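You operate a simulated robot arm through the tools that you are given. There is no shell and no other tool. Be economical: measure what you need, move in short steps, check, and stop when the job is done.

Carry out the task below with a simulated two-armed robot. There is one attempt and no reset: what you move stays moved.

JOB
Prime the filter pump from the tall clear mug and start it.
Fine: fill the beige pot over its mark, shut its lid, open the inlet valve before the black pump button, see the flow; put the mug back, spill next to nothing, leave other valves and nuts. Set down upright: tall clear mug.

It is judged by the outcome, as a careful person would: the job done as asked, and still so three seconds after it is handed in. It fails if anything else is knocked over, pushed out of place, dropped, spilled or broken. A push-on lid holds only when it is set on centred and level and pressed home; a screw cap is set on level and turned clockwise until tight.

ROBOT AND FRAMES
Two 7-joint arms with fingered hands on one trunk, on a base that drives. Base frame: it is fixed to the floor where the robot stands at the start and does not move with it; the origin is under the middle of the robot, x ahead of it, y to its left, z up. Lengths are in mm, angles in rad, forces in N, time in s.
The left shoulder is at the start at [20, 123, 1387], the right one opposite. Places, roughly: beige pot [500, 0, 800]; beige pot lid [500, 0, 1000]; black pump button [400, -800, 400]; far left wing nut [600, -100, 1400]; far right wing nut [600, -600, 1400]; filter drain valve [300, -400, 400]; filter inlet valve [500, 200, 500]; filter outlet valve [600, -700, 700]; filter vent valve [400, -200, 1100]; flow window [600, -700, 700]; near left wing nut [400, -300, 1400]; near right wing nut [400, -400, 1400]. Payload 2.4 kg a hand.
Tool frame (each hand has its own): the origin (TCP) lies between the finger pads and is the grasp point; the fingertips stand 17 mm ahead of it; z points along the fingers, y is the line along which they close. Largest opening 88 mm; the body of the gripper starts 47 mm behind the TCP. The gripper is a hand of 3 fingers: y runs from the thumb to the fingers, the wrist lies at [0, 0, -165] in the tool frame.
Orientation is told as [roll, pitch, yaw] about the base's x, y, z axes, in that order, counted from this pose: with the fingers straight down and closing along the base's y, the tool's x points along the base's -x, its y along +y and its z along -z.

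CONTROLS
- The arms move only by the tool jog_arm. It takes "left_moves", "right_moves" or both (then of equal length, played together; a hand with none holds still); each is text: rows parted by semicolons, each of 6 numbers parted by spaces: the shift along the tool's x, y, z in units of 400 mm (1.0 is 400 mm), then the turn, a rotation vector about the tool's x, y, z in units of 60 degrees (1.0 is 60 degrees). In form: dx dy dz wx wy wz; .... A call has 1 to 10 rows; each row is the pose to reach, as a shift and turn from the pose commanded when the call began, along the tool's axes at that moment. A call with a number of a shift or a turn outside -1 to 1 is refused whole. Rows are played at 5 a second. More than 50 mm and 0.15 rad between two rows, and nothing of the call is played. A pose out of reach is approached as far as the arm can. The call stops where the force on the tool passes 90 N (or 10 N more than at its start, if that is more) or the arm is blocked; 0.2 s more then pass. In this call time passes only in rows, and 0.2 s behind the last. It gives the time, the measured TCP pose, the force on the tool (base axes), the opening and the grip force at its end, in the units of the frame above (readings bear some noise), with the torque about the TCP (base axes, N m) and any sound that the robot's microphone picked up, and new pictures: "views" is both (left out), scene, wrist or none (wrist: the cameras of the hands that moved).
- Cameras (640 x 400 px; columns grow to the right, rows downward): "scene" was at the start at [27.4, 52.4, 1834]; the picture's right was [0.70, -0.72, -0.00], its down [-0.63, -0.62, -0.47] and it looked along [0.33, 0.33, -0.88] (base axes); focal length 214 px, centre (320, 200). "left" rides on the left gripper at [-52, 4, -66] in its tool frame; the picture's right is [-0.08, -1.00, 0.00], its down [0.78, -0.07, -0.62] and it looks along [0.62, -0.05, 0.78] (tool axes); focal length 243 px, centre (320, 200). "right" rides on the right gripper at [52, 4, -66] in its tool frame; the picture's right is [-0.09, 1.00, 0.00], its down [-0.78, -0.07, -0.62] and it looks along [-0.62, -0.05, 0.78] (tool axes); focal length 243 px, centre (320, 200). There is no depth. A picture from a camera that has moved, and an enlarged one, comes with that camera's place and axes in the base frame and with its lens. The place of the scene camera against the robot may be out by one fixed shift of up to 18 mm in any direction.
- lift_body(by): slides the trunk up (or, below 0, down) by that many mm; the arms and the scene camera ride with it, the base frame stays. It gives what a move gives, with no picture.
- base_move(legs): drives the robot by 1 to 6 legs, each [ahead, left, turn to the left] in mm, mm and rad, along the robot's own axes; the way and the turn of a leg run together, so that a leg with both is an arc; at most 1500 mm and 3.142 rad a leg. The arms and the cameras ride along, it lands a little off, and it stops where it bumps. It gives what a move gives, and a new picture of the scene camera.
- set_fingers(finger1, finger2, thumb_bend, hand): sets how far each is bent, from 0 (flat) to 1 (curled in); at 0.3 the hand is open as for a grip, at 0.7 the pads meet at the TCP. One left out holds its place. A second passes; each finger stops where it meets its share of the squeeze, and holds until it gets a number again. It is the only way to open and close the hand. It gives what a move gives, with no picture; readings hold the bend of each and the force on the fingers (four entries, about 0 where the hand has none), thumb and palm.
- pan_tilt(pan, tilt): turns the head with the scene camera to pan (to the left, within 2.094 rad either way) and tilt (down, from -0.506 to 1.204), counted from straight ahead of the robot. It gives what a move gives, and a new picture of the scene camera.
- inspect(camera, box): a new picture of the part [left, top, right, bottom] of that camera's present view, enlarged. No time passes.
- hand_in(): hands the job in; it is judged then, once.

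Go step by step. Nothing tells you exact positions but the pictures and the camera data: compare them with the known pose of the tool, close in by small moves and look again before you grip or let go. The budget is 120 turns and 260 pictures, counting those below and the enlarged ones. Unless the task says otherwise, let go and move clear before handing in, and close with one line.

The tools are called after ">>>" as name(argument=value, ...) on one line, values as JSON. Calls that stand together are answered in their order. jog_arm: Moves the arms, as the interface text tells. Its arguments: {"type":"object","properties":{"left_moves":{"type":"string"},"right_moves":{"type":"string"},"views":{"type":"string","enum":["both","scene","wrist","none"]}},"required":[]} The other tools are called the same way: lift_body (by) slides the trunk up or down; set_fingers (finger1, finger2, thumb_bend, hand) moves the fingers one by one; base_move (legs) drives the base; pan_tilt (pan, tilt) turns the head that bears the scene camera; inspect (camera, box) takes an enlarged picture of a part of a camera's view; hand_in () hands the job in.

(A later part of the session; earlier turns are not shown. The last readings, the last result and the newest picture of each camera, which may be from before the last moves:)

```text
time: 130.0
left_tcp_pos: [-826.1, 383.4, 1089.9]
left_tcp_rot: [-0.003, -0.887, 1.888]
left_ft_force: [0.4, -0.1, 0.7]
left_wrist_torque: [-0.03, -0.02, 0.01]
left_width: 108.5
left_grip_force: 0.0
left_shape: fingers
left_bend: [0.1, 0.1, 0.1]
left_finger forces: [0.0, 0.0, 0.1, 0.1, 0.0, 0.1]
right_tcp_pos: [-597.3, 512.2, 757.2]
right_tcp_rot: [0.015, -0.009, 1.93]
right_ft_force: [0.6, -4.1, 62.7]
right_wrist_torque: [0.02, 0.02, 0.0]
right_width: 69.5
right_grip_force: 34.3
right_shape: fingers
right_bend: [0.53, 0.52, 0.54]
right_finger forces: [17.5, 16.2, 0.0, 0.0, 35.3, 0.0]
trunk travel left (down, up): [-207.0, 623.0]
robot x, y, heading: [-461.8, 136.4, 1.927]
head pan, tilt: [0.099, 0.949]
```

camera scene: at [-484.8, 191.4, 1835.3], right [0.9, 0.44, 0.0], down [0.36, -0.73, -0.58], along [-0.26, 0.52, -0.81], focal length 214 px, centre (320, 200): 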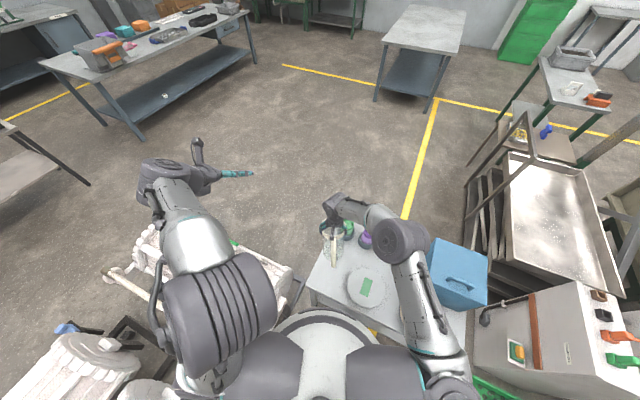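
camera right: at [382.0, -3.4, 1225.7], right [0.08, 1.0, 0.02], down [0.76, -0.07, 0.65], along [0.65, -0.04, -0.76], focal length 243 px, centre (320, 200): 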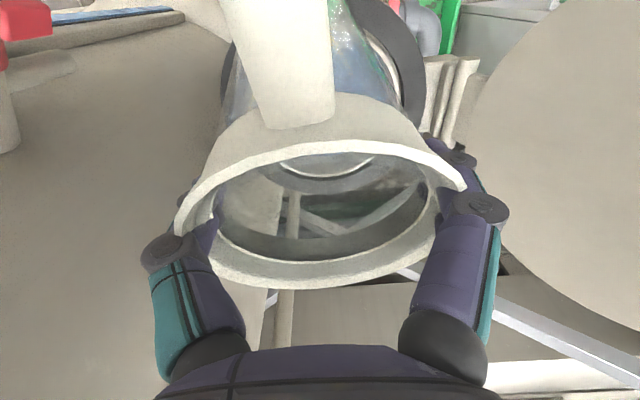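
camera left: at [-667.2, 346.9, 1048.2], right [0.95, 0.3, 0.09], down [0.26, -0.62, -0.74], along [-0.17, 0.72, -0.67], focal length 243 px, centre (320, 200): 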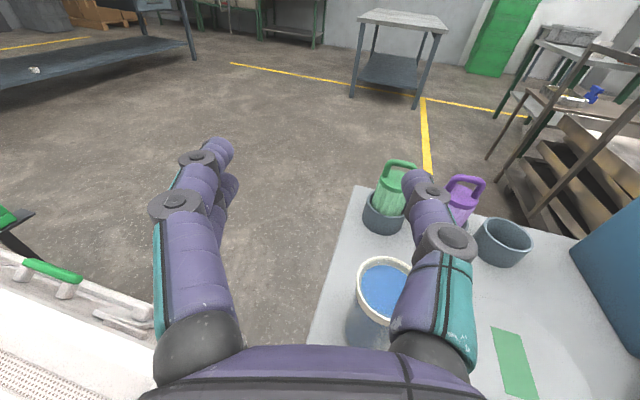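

It is down and pressing; I relieve the load before opening.

>>> jog_arm(right_moves="0 0 -0.005 0 0 0; 0 0 -0.01 0 0 0", views="wrist")

```text
time: 130.6
left_tcp_pos: [-827.6, 385.8, 1088.4]
left_tcp_rot: [-0.004, -0.884, 1.888]
left_ft_force: [0.0, -0.3, 0.7]
left_wrist_torque: [0.01, -0.02, 0.0]
left_width: 108.3
left_grip_force: 0.1
left_shape: fingers
left_bend: [0.1, 0.1, 0.1]
left_finger forces: [0.0, 0.1, 0.0, 0.0, 0.1, 0.0]
right_tcp_pos: [-597.0, 510.7, 758.9]
right_tcp_rot: [0.011, -0.005, 1.933]
right_ft_force: [-1.3, -2.5, 35.9]
right_wrist_torque: [0.0, 0.23, -0.04]
right_width: 69.1
right_grip_force: 31.1
right_shape: fingers
right_bend: [0.52, 0.52, 0.54]
right_finger forces: [17.0, 15.5, 0.0, 0.0, 29.4, 0.1]
trunk travel left (down, up): [-207.0, 623.0]
robot x, y, heading: [-461.8, 135.3, 1.929]
head pan, tilt: [0.099, 0.949]
camera right: at [-581.6, 462.1, 824.7], right [-0.96, -0.27, 0.01], down [-0.21, 0.76, 0.62], along [-0.18, 0.6, -0.78], focal length 243 px, centre (320, 200)
```

right: 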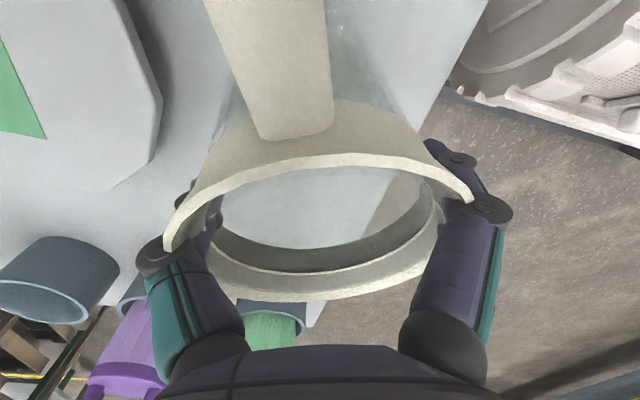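

The mug has swivelled about 15–18° in the fingers. I lift slightly and pitch the hand to bring the mug upright again.

>>> jog_arm(right_moves="0 0 -0.04 0 0 0; 0 0 -0.08 0 -0.1 0; 0 0 -0.08 0 -0.2 0; 0 0 -0.08 0 -0.3 0", views="wrist")

>>> inspect(camera="scene", box=[270, 170, 390, 290])

```text
time: 131.6
left_tcp_pos: [-827.5, 387.3, 1087.6]
left_tcp_rot: [-0.005, -0.881, 1.888]
left_ft_force: [-0.3, -0.2, -0.3]
left_wrist_torque: [-0.02, -0.03, 0.01]
left_width: 108.5
left_grip_force: 0.1
left_shape: fingers
left_bend: [0.1, 0.1, 0.1]
left_finger forces: [0.0, 0.1, 0.0, 0.0, 0.0, 0.1]
right_tcp_pos: [-596.3, 512.8, 790.6]
right_tcp_rot: [0.013, -0.315, 1.926]
right_ft_force: [-0.2, 0.1, -0.4]
right_wrist_torque: [-0.01, 0.02, -0.01]
right_width: 69.4
right_grip_force: 31.4
right_shape: fingers
right_bend: [0.5, 0.51, 0.52]
right_finger forces: [17.4, 15.1, 0.1, 0.0, 32.0, 0.0]
trunk travel left (down, up): [-207.0, 623.0]
robot x, y, heading: [-460.3, 136.9, 1.929]
head pan, tilt: [0.099, 0.949]
camera right: at [-575.9, 447.1, 836.2], right [-0.96, -0.28, 0.04], down [-0.12, 0.54, 0.83], along [-0.25, 0.79, -0.55], focal length 243 px, centre (320, 200)
```

right: 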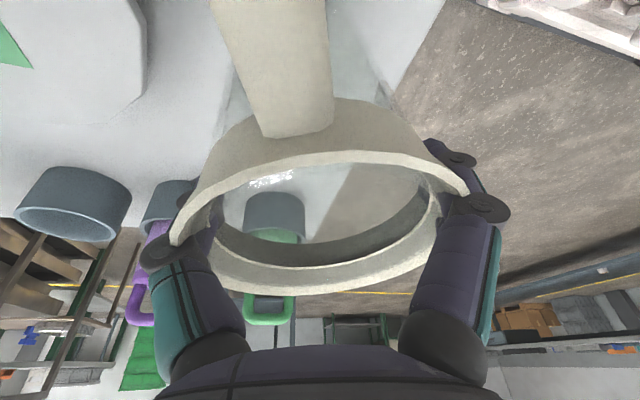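

```text
3.33 times, centred on (330, 230) of scene
camera zoom: at [-484.5, 190.2, 1450.3], right [0.9, 0.44, 0.0], down [0.36, -0.73, -0.58], along [-0.26, 0.52, -0.81], focal length 715 px, centre (287, 100)
```

zoom: 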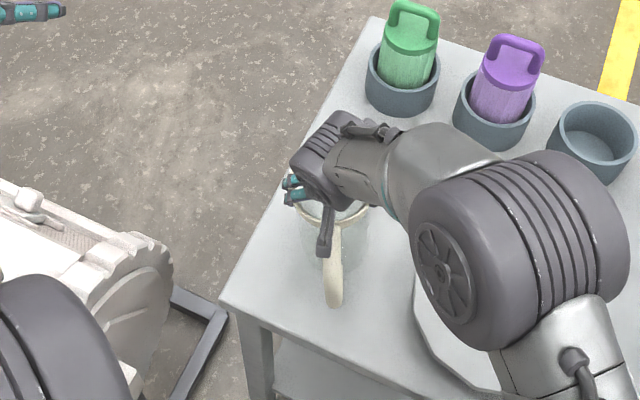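

>>> inspect(camera="left", box=[320, 80, 640, 320])

>>> pan_tilt(pan=0.1, tilt=0.75)

>>> inspect(camera="scene", box=[285, 220, 385, 330])

```text
1.67 times, centred on (480, 200) of left
camera zoom: at [-827.0, 369.6, 1169.4], right [0.93, 0.36, 0.07], down [0.37, -0.91, -0.21], along [-0.01, 0.22, -0.98], focal length 404 px, centre (53, 200)
```

zoom: 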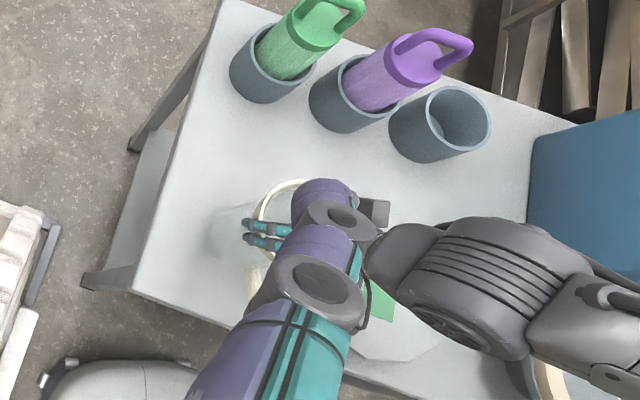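

```text
time: 132.3
left_tcp_pos: [-826.3, 387.6, 1087.5]
left_tcp_rot: [-0.003, -0.881, 1.89]
left_ft_force: [0.2, 0.4, 0.2]
left_wrist_torque: [-0.01, -0.04, 0.02]
left_width: 108.6
left_grip_force: 0.1
left_shape: fingers
left_bend: [0.1, 0.1, 0.1]
left_finger forces: [0.0, 0.0, 0.1, 0.0, 0.0, 0.1]
right_tcp_pos: [-597.2, 512.5, 791.0]
right_tcp_rot: [0.013, -0.315, 1.927]
right_ft_force: [0.2, 1.1, -0.4]
right_wrist_torque: [-0.03, 0.01, -0.02]
right_width: 69.4
right_grip_force: 31.8
right_shape: fingers
right_bend: [0.5, 0.51, 0.52]
right_finger forces: [17.3, 15.1, 0.0, 0.0, 31.9, 0.1]
trunk travel left (down, up): [-207.0, 623.0]
robot x, y, heading: [-461.3, 138.6, 1.929]
head pan, tilt: [0.099, 0.75]
camera scene: at [-488.9, 199.4, 1465.8], right [0.9, 0.44, 0.0], down [0.3, -0.61, -0.73], along [-0.32, 0.66, -0.68], focal length 214 px, centre (320, 200)
```

scene: 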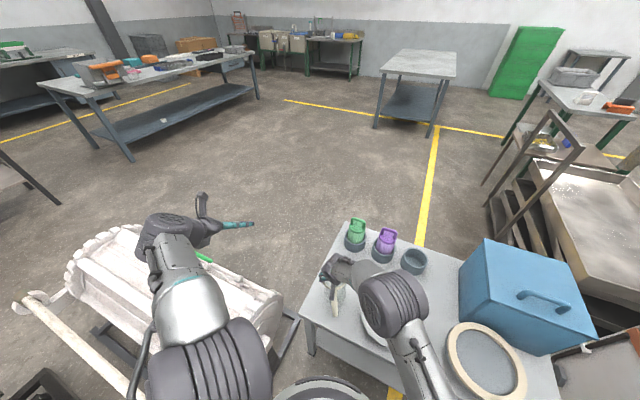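

```text
3.64 times, centred on (335, 275) of scene
camera zoom: at [-488.9, 199.4, 1465.8], right [0.9, 0.44, 0.0], down [0.3, -0.61, -0.73], along [-0.32, 0.66, -0.68], focal length 780 px, centre (266, -73)
```

zoom: 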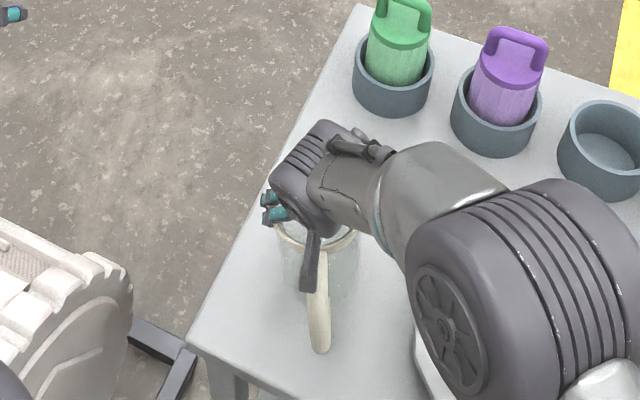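

By the wrist view the mug is tilted 18° in the hand and the hand is now pitched 18°, so the mug is upright. I lower it gently.

>>> jog_arm(right_moves="0.008 0 0.024 0 0 0; 0.016 0 0.048 0 0 0; 0.022 0 0.066 0 0 0; 0.025 0 0.075 0 0 0", views="none")

>>> jog_arm(right_moves="0.001 0 0.003 0 0 0", views="none")

```text
time: 133.3
left_tcp_pos: [-826.2, 387.3, 1087.8]
left_tcp_rot: [-0.004, -0.88, 1.888]
left_ft_force: [0.8, 0.4, 0.3]
left_wrist_torque: [0.03, -0.01, 0.02]
left_width: 108.4
left_grip_force: 0.0
left_shape: fingers
left_bend: [0.1, 0.1, 0.1]
left_finger forces: [0.0, 0.0, 0.1, 0.0, 0.0, 0.0]
right_tcp_pos: [-596.7, 512.3, 757.9]
right_tcp_rot: [0.015, -0.313, 1.926]
right_ft_force: [-0.4, 0.5, -1.0]
right_wrist_torque: [-0.02, -0.02, -0.01]
right_width: 69.2
right_grip_force: 32.2
right_shape: fingers
right_bend: [0.5, 0.51, 0.52]
right_finger forces: [17.4, 15.0, 0.0, 0.0, 31.8, 0.0]
trunk travel left (down, up): [-207.0, 623.0]
robot x, y, heading: [-462.3, 134.3, 1.925]
head pan, tilt: [0.099, 0.75]
```

```text
time: 133.7
left_tcp_pos: [-827.7, 387.4, 1087.9]
left_tcp_rot: [-0.003, -0.882, 1.889]
left_ft_force: [-0.4, 0.2, 0.1]
left_wrist_torque: [0.02, -0.03, -0.01]
left_width: 108.5
left_grip_force: 0.0
left_shape: fingers
left_bend: [0.1, 0.1, 0.1]
left_finger forces: [0.0, 0.1, 0.0, 0.0, 0.0, 0.0]
right_tcp_pos: [-597.9, 513.3, 757.4]
right_tcp_rot: [0.014, -0.315, 1.927]
right_ft_force: [0.5, 0.3, -1.4]
right_wrist_torque: [0.01, 0.0, -0.02]
right_width: 69.7
right_grip_force: 31.8
right_shape: fingers
right_bend: [0.5, 0.51, 0.52]
right_finger forces: [17.4, 14.9, 0.1, 0.0, 31.9, 0.0]
trunk travel left (down, up): [-207.0, 623.0]
robot x, y, heading: [-461.7, 137.5, 1.928]
head pan, tilt: [0.099, 0.75]
```

>>> jog_arm(right_moves="0.0015 0 0.004 0 0 0; 0.0025 0 0.007 0 0 0", views="wrist")

```text
time: 134.3
left_tcp_pos: [-827.2, 387.4, 1089.1]
left_tcp_rot: [-0.004, -0.884, 1.888]
left_ft_force: [-0.3, -0.4, 0.1]
left_wrist_torque: [-0.01, 0.03, 0.0]
left_width: 108.5
left_grip_force: 0.1
left_shape: fingers
left_bend: [0.1, 0.1, 0.1]
left_finger forces: [0.0, 0.0, 0.0, 0.1, 0.1, 0.0]
right_tcp_pos: [-597.5, 513.8, 756.9]
right_tcp_rot: [0.014, -0.319, 1.927]
right_ft_force: [2.7, 2.0, 17.0]
right_wrist_torque: [-0.05, 0.05, 0.06]
right_width: 69.4
right_grip_force: 31.4
right_shape: fingers
right_bend: [0.5, 0.51, 0.52]
right_finger forces: [14.1, 15.3, 0.0, 0.1, 34.0, 0.1]
trunk travel left (down, up): [-207.0, 623.0]
robot x, y, heading: [-463.1, 133.1, 1.928]
head pan, tilt: [0.099, 0.75]
camera right: at [-575.6, 447.2, 802.1], right [-0.96, -0.28, 0.04], down [-0.12, 0.54, 0.83], along [-0.25, 0.8, -0.55], focal length 243 px, centre (320, 200)
```

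right: 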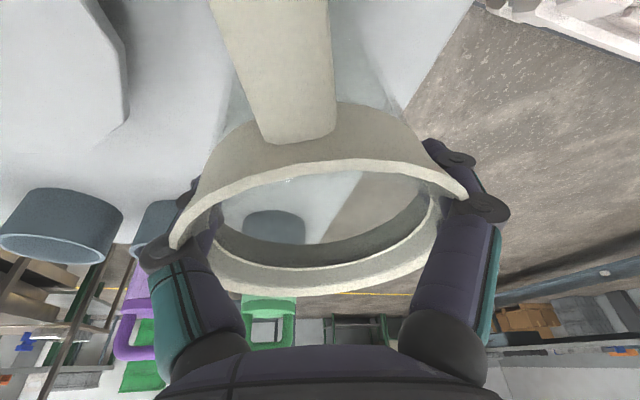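

Flat contact with little torque. I release and retreat along the tool axis.

>>> set_fingers(hand="right", finger1=0.1, finger2=0.1, thumb_bend=0.1)

>>> jog_arm(right_moves="0 0 -0.05 0 0 0; 0 0 -0.12 0 0 0; 0 0 -0.22 0 0 0; 0 0 -0.33 0 0 0", views="wrist")

>>> inspect(camera="scene", box=[285, 220, 385, 330])

```text
time: 135.3
left_tcp_pos: [-827.1, 386.9, 1087.6]
left_tcp_rot: [-0.003, -0.88, 1.889]
left_ft_force: [-0.2, -0.7, 0.3]
left_wrist_torque: [-0.01, -0.03, -0.02]
left_width: 108.4
left_grip_force: 0.0
left_shape: fingers
left_bend: [0.1, 0.1, 0.1]
left_finger forces: [0.1, 0.0, 0.0, 0.0, 0.0, 0.0]
right_tcp_pos: [-597.6, 512.1, 755.3]
right_tcp_rot: [0.012, -0.315, 1.926]
right_ft_force: [-0.8, -0.2, 0.1]
right_wrist_torque: [-0.03, 0.0, 0.0]
right_width: 108.4
right_grip_force: 0.0
right_shape: fingers
right_bend: [0.1, 0.1, 0.1]
right_finger forces: [0.1, 0.0, 0.1, 0.0, 0.0, 0.0]
trunk travel left (down, up): [-207.0, 623.0]
robot x, y, heading: [-459.5, 131.6, 1.927]
head pan, tilt: [0.099, 0.75]
```

```text
time: 136.3
left_tcp_pos: [-827.7, 388.2, 1087.7]
left_tcp_rot: [-0.005, -0.883, 1.889]
left_ft_force: [-0.6, 0.6, 0.2]
left_wrist_torque: [0.0, 0.01, 0.02]
left_width: 108.5
left_grip_force: 0.0
left_shape: fingers
left_bend: [0.1, 0.1, 0.1]
left_finger forces: [0.0, 0.0, 0.1, 0.0, 0.0, 0.1]
right_tcp_pos: [-580.4, 472.7, 880.0]
right_tcp_rot: [0.013, -0.315, 1.929]
right_ft_force: [0.2, 0.7, 0.2]
right_wrist_torque: [0.02, 0.03, 0.0]
right_width: 108.6
right_grip_force: 0.1
right_shape: fingers
right_bend: [0.1, 0.1, 0.1]
right_finger forces: [0.0, 0.1, 0.1, 0.0, 0.0, 0.0]
trunk travel left (down, up): [-207.0, 623.0]
robot x, y, heading: [-457.4, 136.9, 1.931]
head pan, tilt: [0.099, 0.75]
camera right: at [-559.5, 408.1, 926.4], right [-0.96, -0.28, 0.04], down [-0.12, 0.54, 0.83], along [-0.25, 0.79, -0.55], focal length 243 px, centre (320, 200)
```

right: 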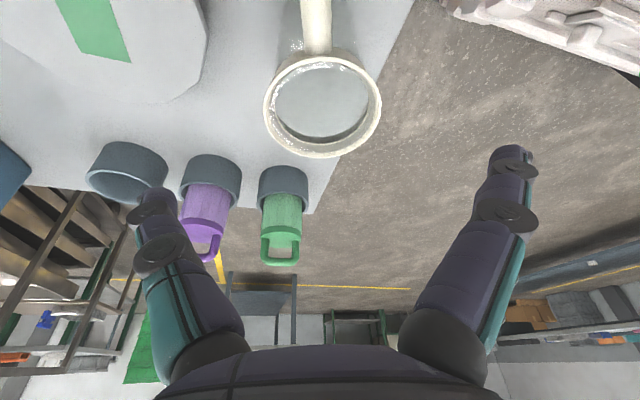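

```text
3.64 times, centred on (335, 275) of scene
camera zoom: at [-488.6, 199.1, 1465.9], right [0.9, 0.44, 0.0], down [0.3, -0.61, -0.73], along [-0.32, 0.66, -0.68], focal length 780 px, centre (266, -73)
```

zoom: 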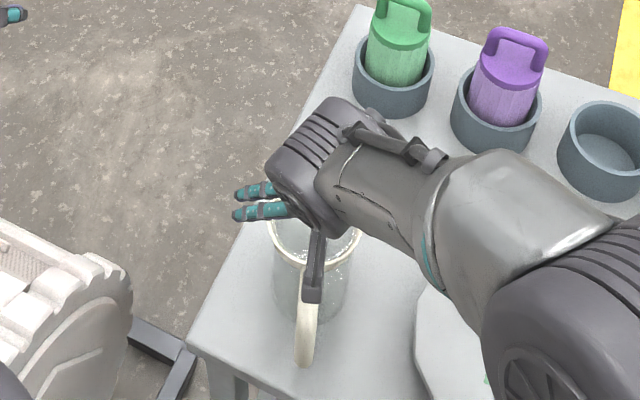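

The mug stands upright and empty on the table. Next I return to the pot to shut the lid, with the trunk raised and the right hand held up out of the way.

>>> jog_arm(right_moves="0.006 0 -0.08 0 0 0; 0.012 0 -0.16 0 0 0; 0.018 0 -0.24 0 0 0; 0.026 0 -0.324 0 0 0", views="none")

>>> base_move(legs=[[-210, 0, 0], [0, 0, -0.965], [0, 0, -0.965], [330, 64, 0]])

>>> lift_body(by=173)

```text
time: 137.3
left_tcp_pos: [-827.6, 388.0, 1086.9]
left_tcp_rot: [-0.003, -0.883, 1.888]
left_ft_force: [-0.6, -0.1, -0.4]
left_wrist_torque: [0.03, 0.03, 0.03]
left_width: 108.5
left_grip_force: 0.0
left_shape: fingers
left_bend: [0.1, 0.1, 0.1]
left_finger forces: [0.1, 0.0, 0.0, 0.1, 0.0, 0.0]
right_tcp_pos: [-562.0, 428.5, 1000.8]
right_tcp_rot: [0.012, -0.316, 1.929]
right_ft_force: [-0.3, -0.2, 0.9]
right_wrist_torque: [0.03, -0.01, 0.0]
right_width: 108.6
right_grip_force: 0.1
right_shape: fingers
right_bend: [0.1, 0.1, 0.1]
right_finger forces: [0.0, 0.0, 0.0, 0.0, 0.0, 0.1]
trunk travel left (down, up): [-207.0, 623.0]
robot x, y, heading: [-457.8, 133.4, 1.931]
head pan, tilt: [0.099, 0.75]
```

```text
time: 145.7
left_tcp_pos: [310.8, 257.2, 1087.5]
left_tcp_rot: [-0.004, -0.881, -0.042]
left_ft_force: [-0.6, 0.6, 0.7]
left_wrist_torque: [0.03, 0.03, 0.0]
left_width: 108.4
left_grip_force: 0.1
left_shape: fingers
left_bend: [0.1, 0.1, 0.1]
left_finger forces: [0.0, 0.0, 0.0, 0.1, 0.0, 0.0]
right_tcp_pos: [255.2, -6.2, 998.9]
right_tcp_rot: [0.012, -0.315, -0.006]
right_ft_force: [0.0, 0.8, -0.2]
right_wrist_torque: [0.03, 0.03, 0.03]
right_width: 108.5
right_grip_force: 0.1
right_shape: fingers
right_bend: [0.1, 0.1, 0.1]
right_finger forces: [0.0, 0.0, 0.1, 0.0, 0.0, 0.0]
trunk travel left (down, up): [-207.0, 623.0]
robot x, y, heading: [-54.7, 2.3, -0.005]
head pan, tilt: [0.099, 0.75]
camera scene: at [10.1, 17.7, 1465.8], right [0.09, -1.0, 0.0], down [-0.68, -0.06, -0.73], along [0.73, 0.07, -0.68], focal length 214 px, centre (320, 200)
```

scene: 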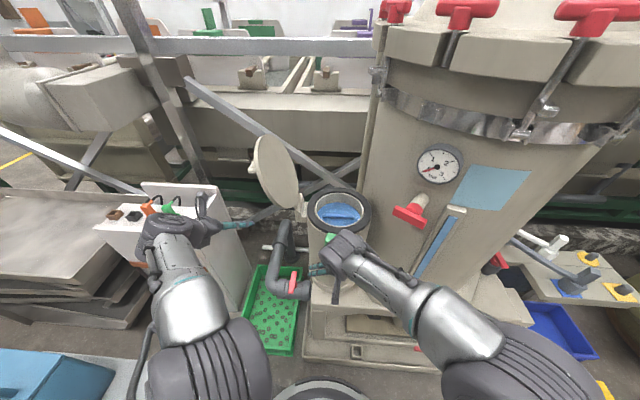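

```text
time: 147.7
left_tcp_pos: [310.4, 257.2, 1261.6]
left_tcp_rot: [-0.003, -0.882, -0.043]
left_ft_force: [-0.5, 1.0, -0.1]
left_wrist_torque: [-0.03, -0.03, 0.0]
left_width: 108.4
left_grip_force: 0.0
left_shape: fingers
left_bend: [0.1, 0.1, 0.1]
left_finger forces: [0.0, 0.0, 0.1, 0.0, 0.0, 0.1]
right_tcp_pos: [255.3, -5.7, 1172.5]
right_tcp_rot: [0.014, -0.314, -0.005]
right_ft_force: [-0.2, -0.2, -0.1]
right_wrist_torque: [0.02, 0.01, 0.02]
right_width: 108.5
right_grip_force: 0.0
right_shape: fingers
right_bend: [0.1, 0.1, 0.1]
right_finger forces: [0.0, 0.0, 0.0, 0.1, 0.1, 0.0]
trunk travel left (down, up): [-380.0, 450.0]
robot x, y, heading: [-55.1, -0.8, -0.006]
head pan, tilt: [0.099, 0.75]
```

>>> jog_arm(left_moves="-0.016 -0.07 0.04 -0.016 0.046 -0.013; -0.033 -0.143 0.083 -0.032 0.092 -0.026", views="none")

>>> set_fingers(hand="left", finger1=0.4, finger2=0.4, thumb_bend=0.45)

>>> jog_arm(left_moves="0.007 0.028 0.014 0.085 0 -0.085; 0.013 0.056 0.027 0.17 0 -0.17; 0.02 0.084 0.04 0.255 0 -0.255; 0.026 0.111 0.054 0.34 0 -0.34; 0.032 0.139 0.067 0.425 0 -0.425; 0.038 0.167 0.081 0.51 0 -0.51; 0.045 0.195 0.095 0.595 0 -0.595; 0.051 0.2225 0.108 0.68 0 -0.68", views="both")

```text
time: 148.2
left_tcp_pos: [344.8, 198.8, 1250.1]
left_tcp_rot: [0.0, -0.785, -0.004]
left_ft_force: [0.5, -0.4, -0.1]
left_wrist_torque: [-0.01, 0.0, 0.03]
left_width: 108.4
left_grip_force: 0.0
left_shape: fingers
left_bend: [0.1, 0.1, 0.1]
left_finger forces: [0.0, 0.0, 0.2, 0.0, 0.0, 0.0]
left hand out of reach, approached as far as the arm can: row 1, 2
right_tcp_pos: [253.4, -6.9, 1172.5]
right_tcp_rot: [0.015, -0.314, -0.007]
right_ft_force: [0.0, -0.2, 0.4]
right_wrist_torque: [0.0, 0.02, 0.02]
right_width: 108.2
right_grip_force: 0.0
right_shape: fingers
right_bend: [0.1, 0.1, 0.1]
right_finger forces: [0.0, 0.0, 0.1, 0.1, 0.1, 0.0]
trunk travel left (down, up): [-380.0, 450.0]
robot x, y, heading: [-52.2, 3.1, -0.006]
head pan, tilt: [0.099, 0.75]
```

```text
time: 149.2
left_tcp_pos: [345.6, 199.4, 1250.8]
left_tcp_rot: [-0.001, -0.786, -0.005]
left_ft_force: [0.6, -0.1, -0.8]
left_wrist_torque: [0.0, -0.02, 0.0]
left_width: 57.6
left_grip_force: 0.1
left_shape: fingers
left_bend: [0.4, 0.4, 0.45]
left_finger forces: [0.1, 0.1, 0.0, 0.0, 0.0, 0.0]
right_tcp_pos: [255.4, -6.7, 1173.9]
right_tcp_rot: [0.014, -0.314, -0.004]
right_ft_force: [-0.6, -0.2, 0.3]
right_wrist_torque: [0.0, -0.01, 0.02]
right_width: 108.4
right_grip_force: 0.0
right_shape: fingers
right_bend: [0.1, 0.1, 0.1]
right_finger forces: [0.0, 0.0, 0.0, 0.1, 0.0, 0.0]
trunk travel left (down, up): [-380.0, 450.0]
robot x, y, heading: [-56.0, 2.7, -0.008]
head pan, tilt: [0.099, 0.75]
```

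```text
time: 151.1
left_tcp_pos: [362.3, 289.9, 1204.3]
left_tcp_rot: [-1.151, -0.385, 0.699]
left_ft_force: [0.4, -0.4, -0.5]
left_wrist_torque: [0.0, -0.01, 0.03]
left_width: 57.4
left_grip_force: 0.1
left_shape: fingers
left_bend: [0.4, 0.4, 0.45]
left_finger forces: [0.0, 0.0, 0.0, 0.1, 0.1, 0.0]
right_tcp_pos: [255.2, -6.4, 1172.9]
right_tcp_rot: [0.013, -0.315, -0.006]
right_ft_force: [0.3, 0.5, 0.3]
right_wrist_torque: [-0.02, 0.0, 0.01]
right_width: 108.5
right_grip_force: 0.0
right_shape: fingers
right_bend: [0.1, 0.1, 0.1]
right_finger forces: [0.0, 0.0, 0.0, 0.0, 0.1, 0.0]
trunk travel left (down, up): [-380.0, 450.0]
robot x, y, heading: [-55.0, 3.1, -0.003]
head pan, tilt: [0.099, 0.75]
camera scene: at [9.8, 18.3, 1638.8], right [0.09, -1.0, 0.0], down [-0.68, -0.06, -0.73], along [0.73, 0.07, -0.68], focal length 214 px, centre (320, 200)
camera left: at [352.2, 362.8, 1244.7], right [0.06, -0.48, 0.88], down [-0.99, -0.13, 0.0], along [0.11, -0.87, -0.48], focal length 243 px, centre (320, 200)
```

scene: 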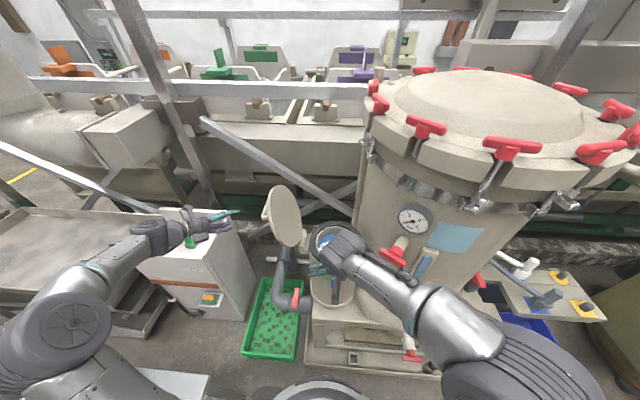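
left: 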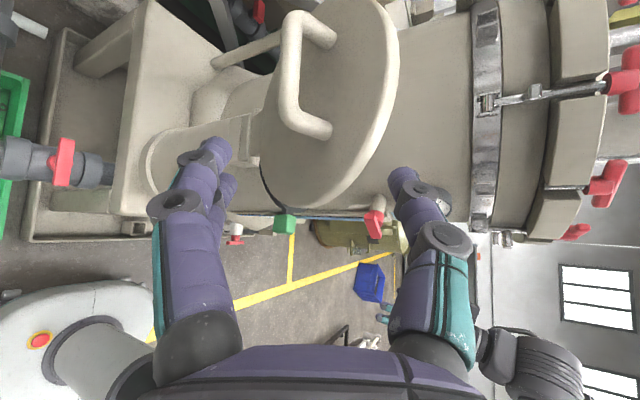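

The handle sits exactly as when I left it. I move in along the tool axis and re-hook it.

>>> jog_arm(left_moves="-0.004 0 0.1 0 0 0; -0.008 0 0.2 0 0 0; -0.012 0 0.3 0 0 0; -0.016 0 0.369 0 0 0", views="wrist")

>>> set_fingers(hand="left", finger1=0.75, finger2=0.75, thumb_bend=0.75)

>>> inspect(camera="left", box=[0, 0, 640, 400])

```text
time: 152.1
left_tcp_pos: [468.1, 204.4, 1154.1]
left_tcp_rot: [-1.159, -0.39, 0.7]
left_ft_force: [-8.7, 5.1, 17.6]
left_wrist_torque: [-1.07, -0.49, -0.36]
left_width: 93.7
left_grip_force: 10.7
left_shape: fingers
left_bend: [0.4, 0.4, 0.24]
left_finger forces: [0.1, 0.1, 0.0, 0.1, 21.3, 0.1]
right_tcp_pos: [252.3, -6.2, 1173.2]
right_tcp_rot: [0.013, -0.319, -0.003]
right_ft_force: [-0.3, -0.1, 0.2]
right_wrist_torque: [0.01, -0.01, -0.03]
right_width: 108.7
right_grip_force: 0.1
right_shape: fingers
right_bend: [0.1, 0.1, 0.1]
right_finger forces: [0.0, 0.0, 0.0, 0.0, 0.0, 0.0]
trunk travel left (down, up): [-380.0, 450.0]
robot x, y, heading: [-56.0, 1.4, -0.002]
head pan, tilt: [0.099, 0.75]
camera left: at [457.6, 277.3, 1194.6], right [0.05, -0.48, 0.88], down [-0.99, -0.13, -0.01], along [0.12, -0.87, -0.48], focal length 243 px, centre (320, 200)
```

left: 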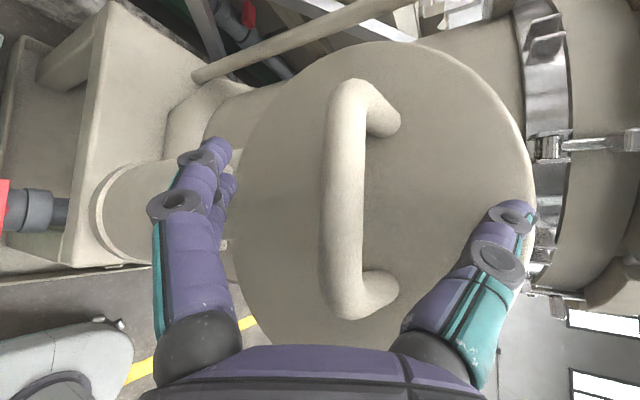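

```text
time: 153.1
left_tcp_pos: [468.5, 204.0, 1153.4]
left_tcp_rot: [-1.154, -0.39, 0.7]
left_ft_force: [-2.7, 4.8, 18.5]
left_wrist_torque: [-1.03, -0.07, -0.16]
left_width: 57.9
left_grip_force: 11.9
left_shape: fingers
left_bend: [0.74, 0.74, 0.21]
left_finger forces: [0.8, 0.5, 0.0, 0.0, 22.8, 0.0]
right_tcp_pos: [253.1, -5.4, 1173.9]
right_tcp_rot: [0.013, -0.316, -0.006]
right_ft_force: [0.2, 0.3, 0.5]
right_wrist_torque: [0.01, 0.02, 0.02]
right_width: 108.6
right_grip_force: 0.0
right_shape: fingers
right_bend: [0.1, 0.1, 0.1]
right_finger forces: [0.1, 0.0, 0.0, 0.1, 0.0, 0.1]
trunk travel left (down, up): [-380.0, 450.0]
robot x, y, heading: [-56.6, -1.5, -0.008]
head pan, tilt: [0.099, 0.75]
```

```text
1.00 times, centred on (320, 200) of left (not enlarged: the box is as wide or as high as the picture)
camera zoom: at [458.5, 277.6, 1193.2], right [0.06, -0.48, 0.87], down [-0.99, -0.13, -0.01], along [0.12, -0.87, -0.48], focal length 243 px, centre (320, 200)
```

zoom: 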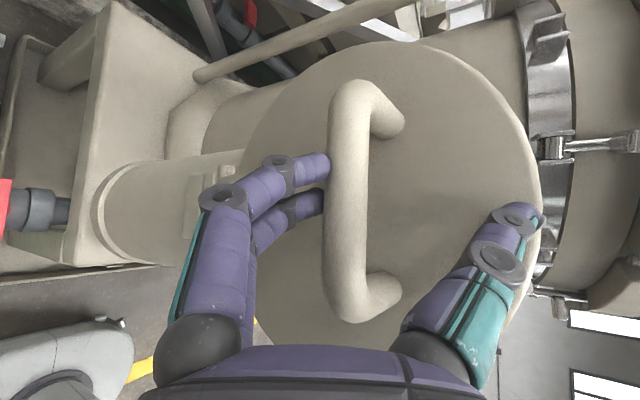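

The thumb ran into the lid plate. I back out a little, open, tilt the hand more parallel to the lid and go in again.

>>> jog_arm(left_moves="0 0 -0.06 0 0 0; 0 0 -0.13 0 0 0", views="none")

>>> set_fingers(hand="left", finger1=0.42, finger2=0.42, thumb_bend=0.5)

>>> jog_arm(left_moves="0 -0.012 0 0.1 0 -0.1; 0 -0.024 0 0.2 0 -0.2", views="wrist")

```text
time: 153.7
left_tcp_pos: [433.6, 235.8, 1169.7]
left_tcp_rot: [-1.148, -0.387, 0.697]
left_ft_force: [-0.2, 0.9, -1.2]
left_wrist_torque: [0.01, -0.01, 0.0]
left_width: 21.6
left_grip_force: 0.0
left_shape: fingers
left_bend: [0.75, 0.75, 0.43]
left_finger forces: [0.0, 0.0, 0.0, 0.1, 0.8, 0.0]
right_tcp_pos: [255.8, -6.4, 1173.5]
right_tcp_rot: [0.011, -0.315, -0.007]
right_ft_force: [0.0, 0.7, -0.6]
right_wrist_torque: [-0.03, -0.03, 0.0]
right_width: 108.6
right_grip_force: 0.1
right_shape: fingers
right_bend: [0.1, 0.1, 0.1]
right_finger forces: [0.0, 0.0, 0.1, 0.0, 0.0, 0.0]
trunk travel left (down, up): [-380.0, 450.0]
robot x, y, heading: [-52.7, 5.4, -0.008]
head pan, tilt: [0.099, 0.75]
```

```text
time: 154.7
left_tcp_pos: [433.5, 236.9, 1171.9]
left_tcp_rot: [-1.153, -0.389, 0.7]
left_ft_force: [1.4, 3.2, 10.2]
left_wrist_torque: [-0.05, -0.09, 0.03]
left_width: 47.2
left_grip_force: 5.7
left_shape: fingers
left_bend: [0.42, 0.61, 0.51]
left_finger forces: [0.1, 11.2, 0.1, 0.0, 1.0, 0.0]
right_tcp_pos: [254.3, -6.6, 1172.3]
right_tcp_rot: [0.013, -0.317, -0.006]
right_ft_force: [0.0, 0.1, -0.9]
right_wrist_torque: [0.0, -0.01, 0.03]
right_width: 108.3
right_grip_force: 0.1
right_shape: fingers
right_bend: [0.1, 0.1, 0.1]
right_finger forces: [0.1, 0.0, 0.1, 0.0, 0.0, 0.0]
trunk travel left (down, up): [-380.0, 450.0]
robot x, y, heading: [-57.3, 2.3, -0.004]
head pan, tilt: [0.099, 0.75]
```

```text
time: 155.2
left_tcp_pos: [433.6, 230.2, 1178.1]
left_tcp_rot: [-1.383, -0.187, 0.765]
left_ft_force: [-1.4, 7.2, 6.9]
left_wrist_torque: [0.16, 0.0, 0.04]
left_width: 50.7
left_grip_force: 5.5
left_shape: fingers
left_bend: [0.41, 0.54, 0.5]
left_finger forces: [4.3, 6.9, 0.0, 0.0, 0.0, 0.0]
right_tcp_pos: [254.8, -6.2, 1173.0]
right_tcp_rot: [0.013, -0.316, -0.004]
right_ft_force: [0.8, -0.1, 0.4]
right_wrist_torque: [0.0, 0.01, 0.0]
right_width: 108.3
right_grip_force: 0.0
right_shape: fingers
right_bend: [0.1, 0.1, 0.1]
right_finger forces: [0.0, 0.0, 0.0, 0.0, 0.0, 0.0]
trunk travel left (down, up): [-380.0, 450.0]
robot x, y, heading: [-52.2, 3.5, -0.006]
head pan, tilt: [0.099, 0.75]
camera left: at [423.0, 313.5, 1196.2], right [0.06, -0.2, 0.98], down [-0.99, -0.12, 0.03], along [0.11, -0.97, -0.21], focal length 243 px, centre (320, 200)
```

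left: 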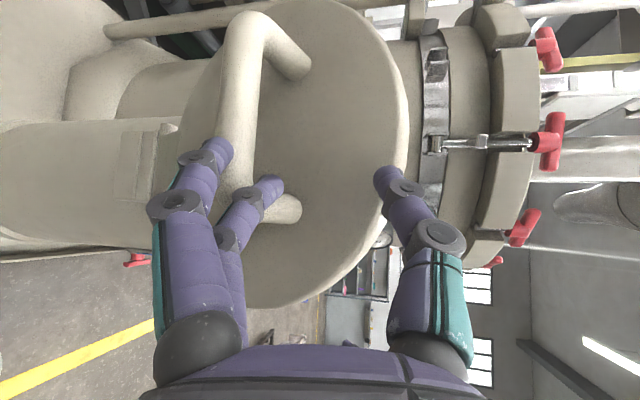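

>>> jog_arm(left_moves="0 0 -0.08 0 0 0; 0 0 -0.16 0 0 0; 0 0.04 -0.16 0 0 0; 0 0.08 -0.16 0 0 0", views="both")

```text
time: 156.2
left_tcp_pos: [389.3, 281.8, 1161.2]
left_tcp_rot: [-1.381, -0.188, 0.765]
left_ft_force: [0.0, 0.0, 1.1]
left_wrist_torque: [0.02, 0.0, -0.01]
left_width: 48.8
left_grip_force: 0.1
left_shape: fingers
left_bend: [0.42, 0.42, 0.5]
left_finger forces: [0.0, 0.0, 0.0, 0.1, 0.0, 0.0]
right_tcp_pos: [255.7, -6.4, 1173.4]
right_tcp_rot: [0.012, -0.314, -0.005]
right_ft_force: [-0.3, 0.3, -0.3]
right_wrist_torque: [0.0, 0.02, 0.0]
right_width: 108.3
right_grip_force: 0.1
right_shape: fingers
right_bend: [0.1, 0.1, 0.1]
right_finger forces: [0.0, 0.1, 0.1, 0.0, 0.0, 0.1]
trunk travel left (down, up): [-380.0, 450.0]
robot x, y, heading: [-56.5, -0.3, -0.007]
head pan, tilt: [0.099, 0.75]
camera scene: at [9.7, 18.0, 1638.8], right [0.09, -1.0, 0.0], down [-0.68, -0.06, -0.73], along [0.73, 0.07, -0.68], focal length 214 px, centre (320, 200)
camera left: at [378.9, 364.3, 1177.9], right [0.06, -0.21, 0.98], down [-0.99, -0.12, 0.03], along [0.11, -0.97, -0.21], focal length 243 px, centre (320, 200)
```

scene: 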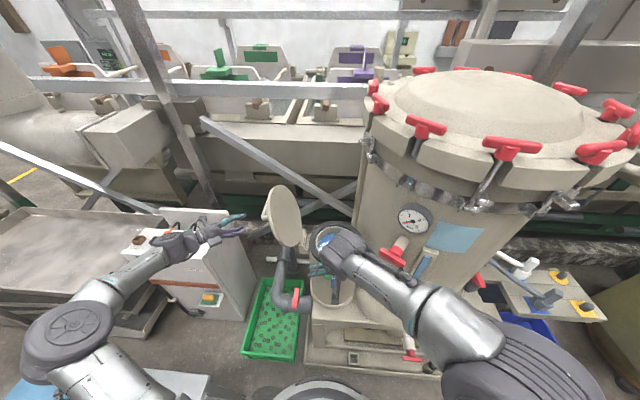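
left: 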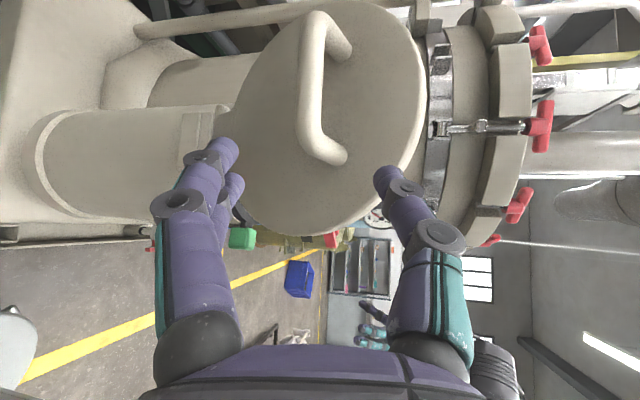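

The handle is now lined up. I go straight in.

>>> jog_arm(left_moves="-0.006 0.006 0.09 0 0 0; -0.012 0.012 0.18 0 0 0; -0.017 0.016 0.26 0 0 0", views="wrist")

```text
time: 157.1
left_tcp_pos: [469.1, 217.0, 1135.4]
left_tcp_rot: [-1.379, -0.187, 0.766]
left_ft_force: [-0.7, -0.4, -0.1]
left_wrist_torque: [-0.01, 0.02, 0.0]
left_width: 48.6
left_grip_force: 0.6
left_shape: fingers
left_bend: [0.42, 0.42, 0.5]
left_finger forces: [0.0, 0.1, 0.0, 0.1, 0.5, 0.0]
right_tcp_pos: [255.1, -8.0, 1172.6]
right_tcp_rot: [0.016, -0.314, -0.004]
right_ft_force: [0.2, -0.1, -0.6]
right_wrist_torque: [0.01, 0.0, -0.02]
right_width: 108.2
right_grip_force: 0.1
right_shape: fingers
right_bend: [0.1, 0.1, 0.1]
right_finger forces: [0.0, 0.1, 0.1, 0.0, 0.0, 0.0]
trunk travel left (down, up): [-380.0, 450.0]
robot x, y, heading: [-54.6, 4.7, -0.005]
head pan, tilt: [0.099, 0.75]
camera left: at [458.9, 299.2, 1152.6], right [0.06, -0.21, 0.98], down [-0.99, -0.12, 0.03], along [0.11, -0.97, -0.21], focal length 243 px, centre (320, 200)
```

left: 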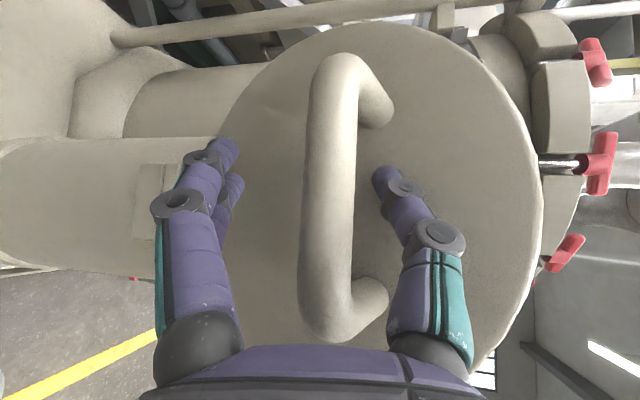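

Good alignment; I close around the handle.

>>> set_fingers(hand="left", finger1=0.75, finger2=0.75, thumb_bend=0.75)

>>> inspect(camera="left", box=[0, 0, 640, 400])

```text
time: 158.1
left_tcp_pos: [467.7, 216.7, 1135.1]
left_tcp_rot: [-1.38, -0.189, 0.765]
left_ft_force: [1.3, 0.2, -0.1]
left_wrist_torque: [0.02, -0.01, -0.03]
left_width: 0.1
left_grip_force: 0.0
left_shape: fingers
left_bend: [0.73, 0.73, 0.75]
left_finger forces: [0.0, 0.0, 0.0, 0.0, 0.0, 0.1]
right_tcp_pos: [256.0, -7.1, 1173.5]
right_tcp_rot: [0.014, -0.314, -0.004]
right_ft_force: [0.3, 0.3, 0.6]
right_wrist_torque: [-0.01, -0.02, -0.03]
right_width: 108.6
right_grip_force: 0.0
right_shape: fingers
right_bend: [0.1, 0.1, 0.1]
right_finger forces: [0.1, 0.1, 0.0, 0.0, 0.0, 0.0]
trunk travel left (down, up): [-380.0, 450.0]
robot x, y, heading: [-53.1, 3.5, -0.005]
head pan, tilt: [0.099, 0.75]
```

```text
1.00 times, centred on (320, 200) of left (not enlarged: the box is as wide or as high as the picture)
camera zoom: at [458.4, 299.3, 1153.1], right [0.06, -0.21, 0.98], down [-0.99, -0.12, 0.03], along [0.11, -0.97, -0.21], focal length 243 px, centre (320, 200)
```

zoom: 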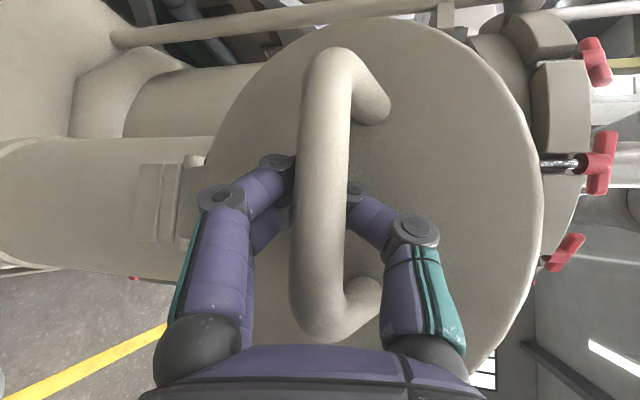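

Hooked. I move the right hand aside and swing the lid back over in a controlled arc.

>>> jog_arm(right_moves="0.02 -0.09 -0.03 0 0 0; 0.04 -0.18 -0.06 0 0 0; 0.06 -0.27 -0.09 0 0 0; 0.08 -0.36 -0.12 0 0 0", views="none")

>>> jog_arm(left_moves="0.04 -0.0636 0.04 -0.097 0 0.097; 0.092 -0.111 0.092 -0.194 0 0.194; 0.15 -0.1436 0.15 -0.291 0 0.291; 0.2115 -0.157 0.2115 -0.388 0 0.388; 0.273 -0.154 0.273 -0.485 0 0.485", views="both")

```text
time: 159.1
left_tcp_pos: [469.1, 216.8, 1135.5]
left_tcp_rot: [-1.38, -0.189, 0.765]
left_ft_force: [-0.7, -0.8, -0.2]
left_wrist_torque: [0.03, -0.05, 0.01]
left_width: 0.2
left_grip_force: 0.1
left_shape: fingers
left_bend: [0.73, 0.73, 0.75]
left_finger forces: [0.0, 0.0, 0.1, 0.1, 0.1, 0.1]
right_tcp_pos: [209.8, -152.3, 1206.2]
right_tcp_rot: [0.011, -0.316, -0.004]
right_ft_force: [0.2, -0.8, -0.8]
right_wrist_torque: [-0.01, -0.03, 0.0]
right_width: 108.7
right_grip_force: 0.0
right_shape: fingers
right_bend: [0.1, 0.1, 0.1]
right_finger forces: [0.0, 0.1, 0.1, 0.0, 0.0, 0.1]
trunk travel left (down, up): [-380.0, 450.0]
robot x, y, heading: [-55.2, 4.9, -0.007]
head pan, tilt: [0.099, 0.75]
```

```text
time: 160.2
left_tcp_pos: [466.7, 49.8, 1154.4]
left_tcp_rot: [-0.748, -0.632, 0.499]
left_ft_force: [0.6, -1.1, -0.9]
left_wrist_torque: [0.0, -0.01, 0.02]
left_width: 0.0
left_grip_force: 0.0
left_shape: fingers
left_bend: [0.73, 0.73, 0.75]
left_finger forces: [0.0, 0.0, 0.0, 0.0, 0.1, 0.0]
right_tcp_pos: [209.9, -152.3, 1205.6]
right_tcp_rot: [0.015, -0.316, -0.006]
right_ft_force: [-0.2, -0.4, 0.0]
right_wrist_torque: [-0.01, 0.01, -0.02]
right_width: 108.9
right_grip_force: 0.0
right_shape: fingers
right_bend: [0.1, 0.1, 0.1]
right_finger forces: [0.1, 0.1, 0.0, 0.1, 0.0, 0.1]
trunk travel left (down, up): [-380.0, 450.0]
robot x, y, heading: [-56.7, 2.1, -0.001]
head pan, tilt: [0.099, 0.75]
camera scene: at [9.8, 16.0, 1638.8], right [0.09, -1.0, 0.0], down [-0.68, -0.06, -0.73], along [0.73, 0.07, -0.68], focal length 214 px, centre (320, 200)
camera left: at [456.7, 100.4, 1222.5], right [0.06, -0.8, 0.6], down [-0.99, -0.11, -0.06], along [0.12, -0.59, -0.8], focal length 243 px, centre (320, 200)
```

scene: 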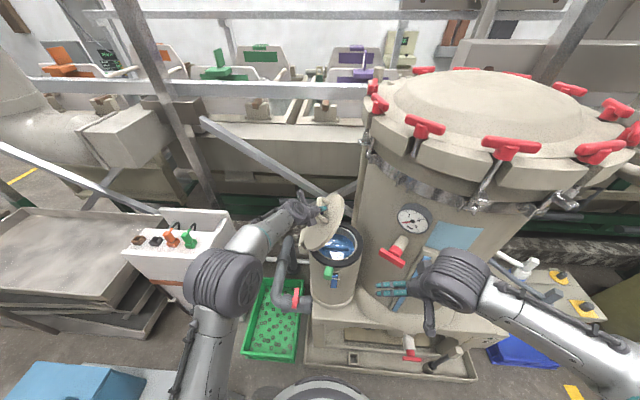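
left: 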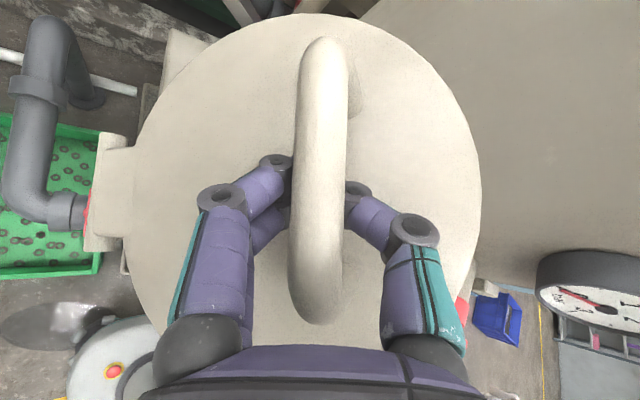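

>>> jog_arm(left_moves="0.054 -0.039 0.054 -0.085 0 0.085; 0.1145 -0.06 0.1145 -0.17 0 0.17; 0.1775 -0.0645 0.1775 -0.255 0 0.255; 0.2295 -0.053 0.2295 -0.33 0 0.33; 0.245 -0.0485 0.245 -0.396 0 0.396", views="both")

```text
time: 161.4
left_tcp_pos: [467.1, -40.2, 1049.8]
left_tcp_rot: [0.001, -0.784, -0.003]
left_ft_force: [-0.3, -0.5, -1.2]
left_wrist_torque: [0.02, -0.03, 0.01]
left_width: 0.0
left_grip_force: 0.5
left_shape: fingers
left_bend: [0.74, 0.74, 0.75]
left_finger forces: [0.0, 0.0, 0.1, 0.0, 1.4, 0.0]
right_tcp_pos: [208.7, -152.0, 1207.3]
right_tcp_rot: [0.015, -0.313, -0.004]
right_ft_force: [-0.7, 0.0, -0.1]
right_wrist_torque: [0.0, -0.01, -0.02]
right_width: 108.7
right_grip_force: 0.1
right_shape: fingers
right_bend: [0.1, 0.1, 0.1]
right_finger forces: [0.1, 0.1, 0.1, 0.0, 0.1, 0.0]
trunk travel left (down, up): [-380.0, 450.0]
robot x, y, heading: [-55.5, 1.5, -0.009]
head pan, tilt: [0.099, 0.75]
camera scene: at [9.7, 17.0, 1638.9], right [0.09, -1.0, 0.0], down [-0.68, -0.06, -0.73], along [0.73, 0.07, -0.68], focal length 214 px, centre (320, 200)
camera left: at [456.2, -35.9, 1132.4], right [0.06, -1.0, 0.06], down [-0.99, -0.06, -0.11], along [0.12, -0.05, -0.99], focal length 243 px, centre (320, 200)
```

scene: 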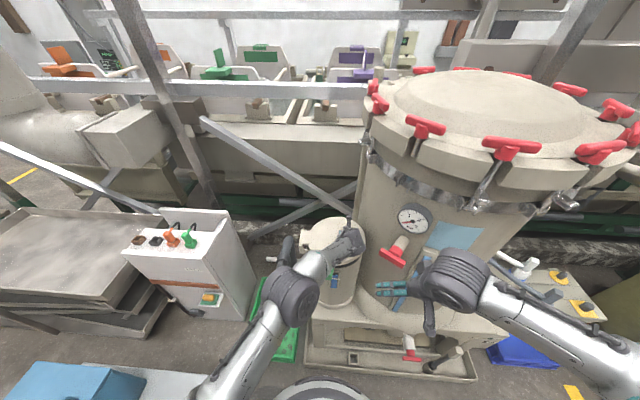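
left: 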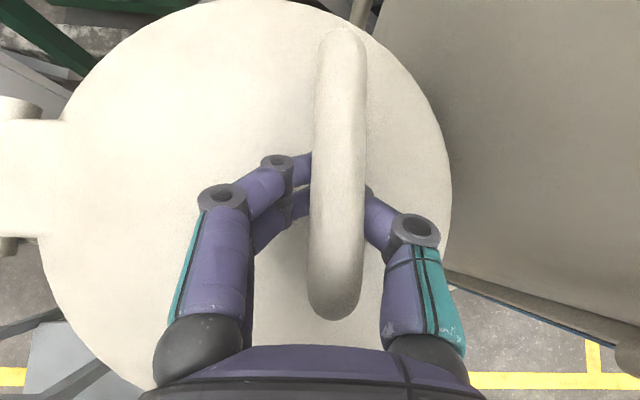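

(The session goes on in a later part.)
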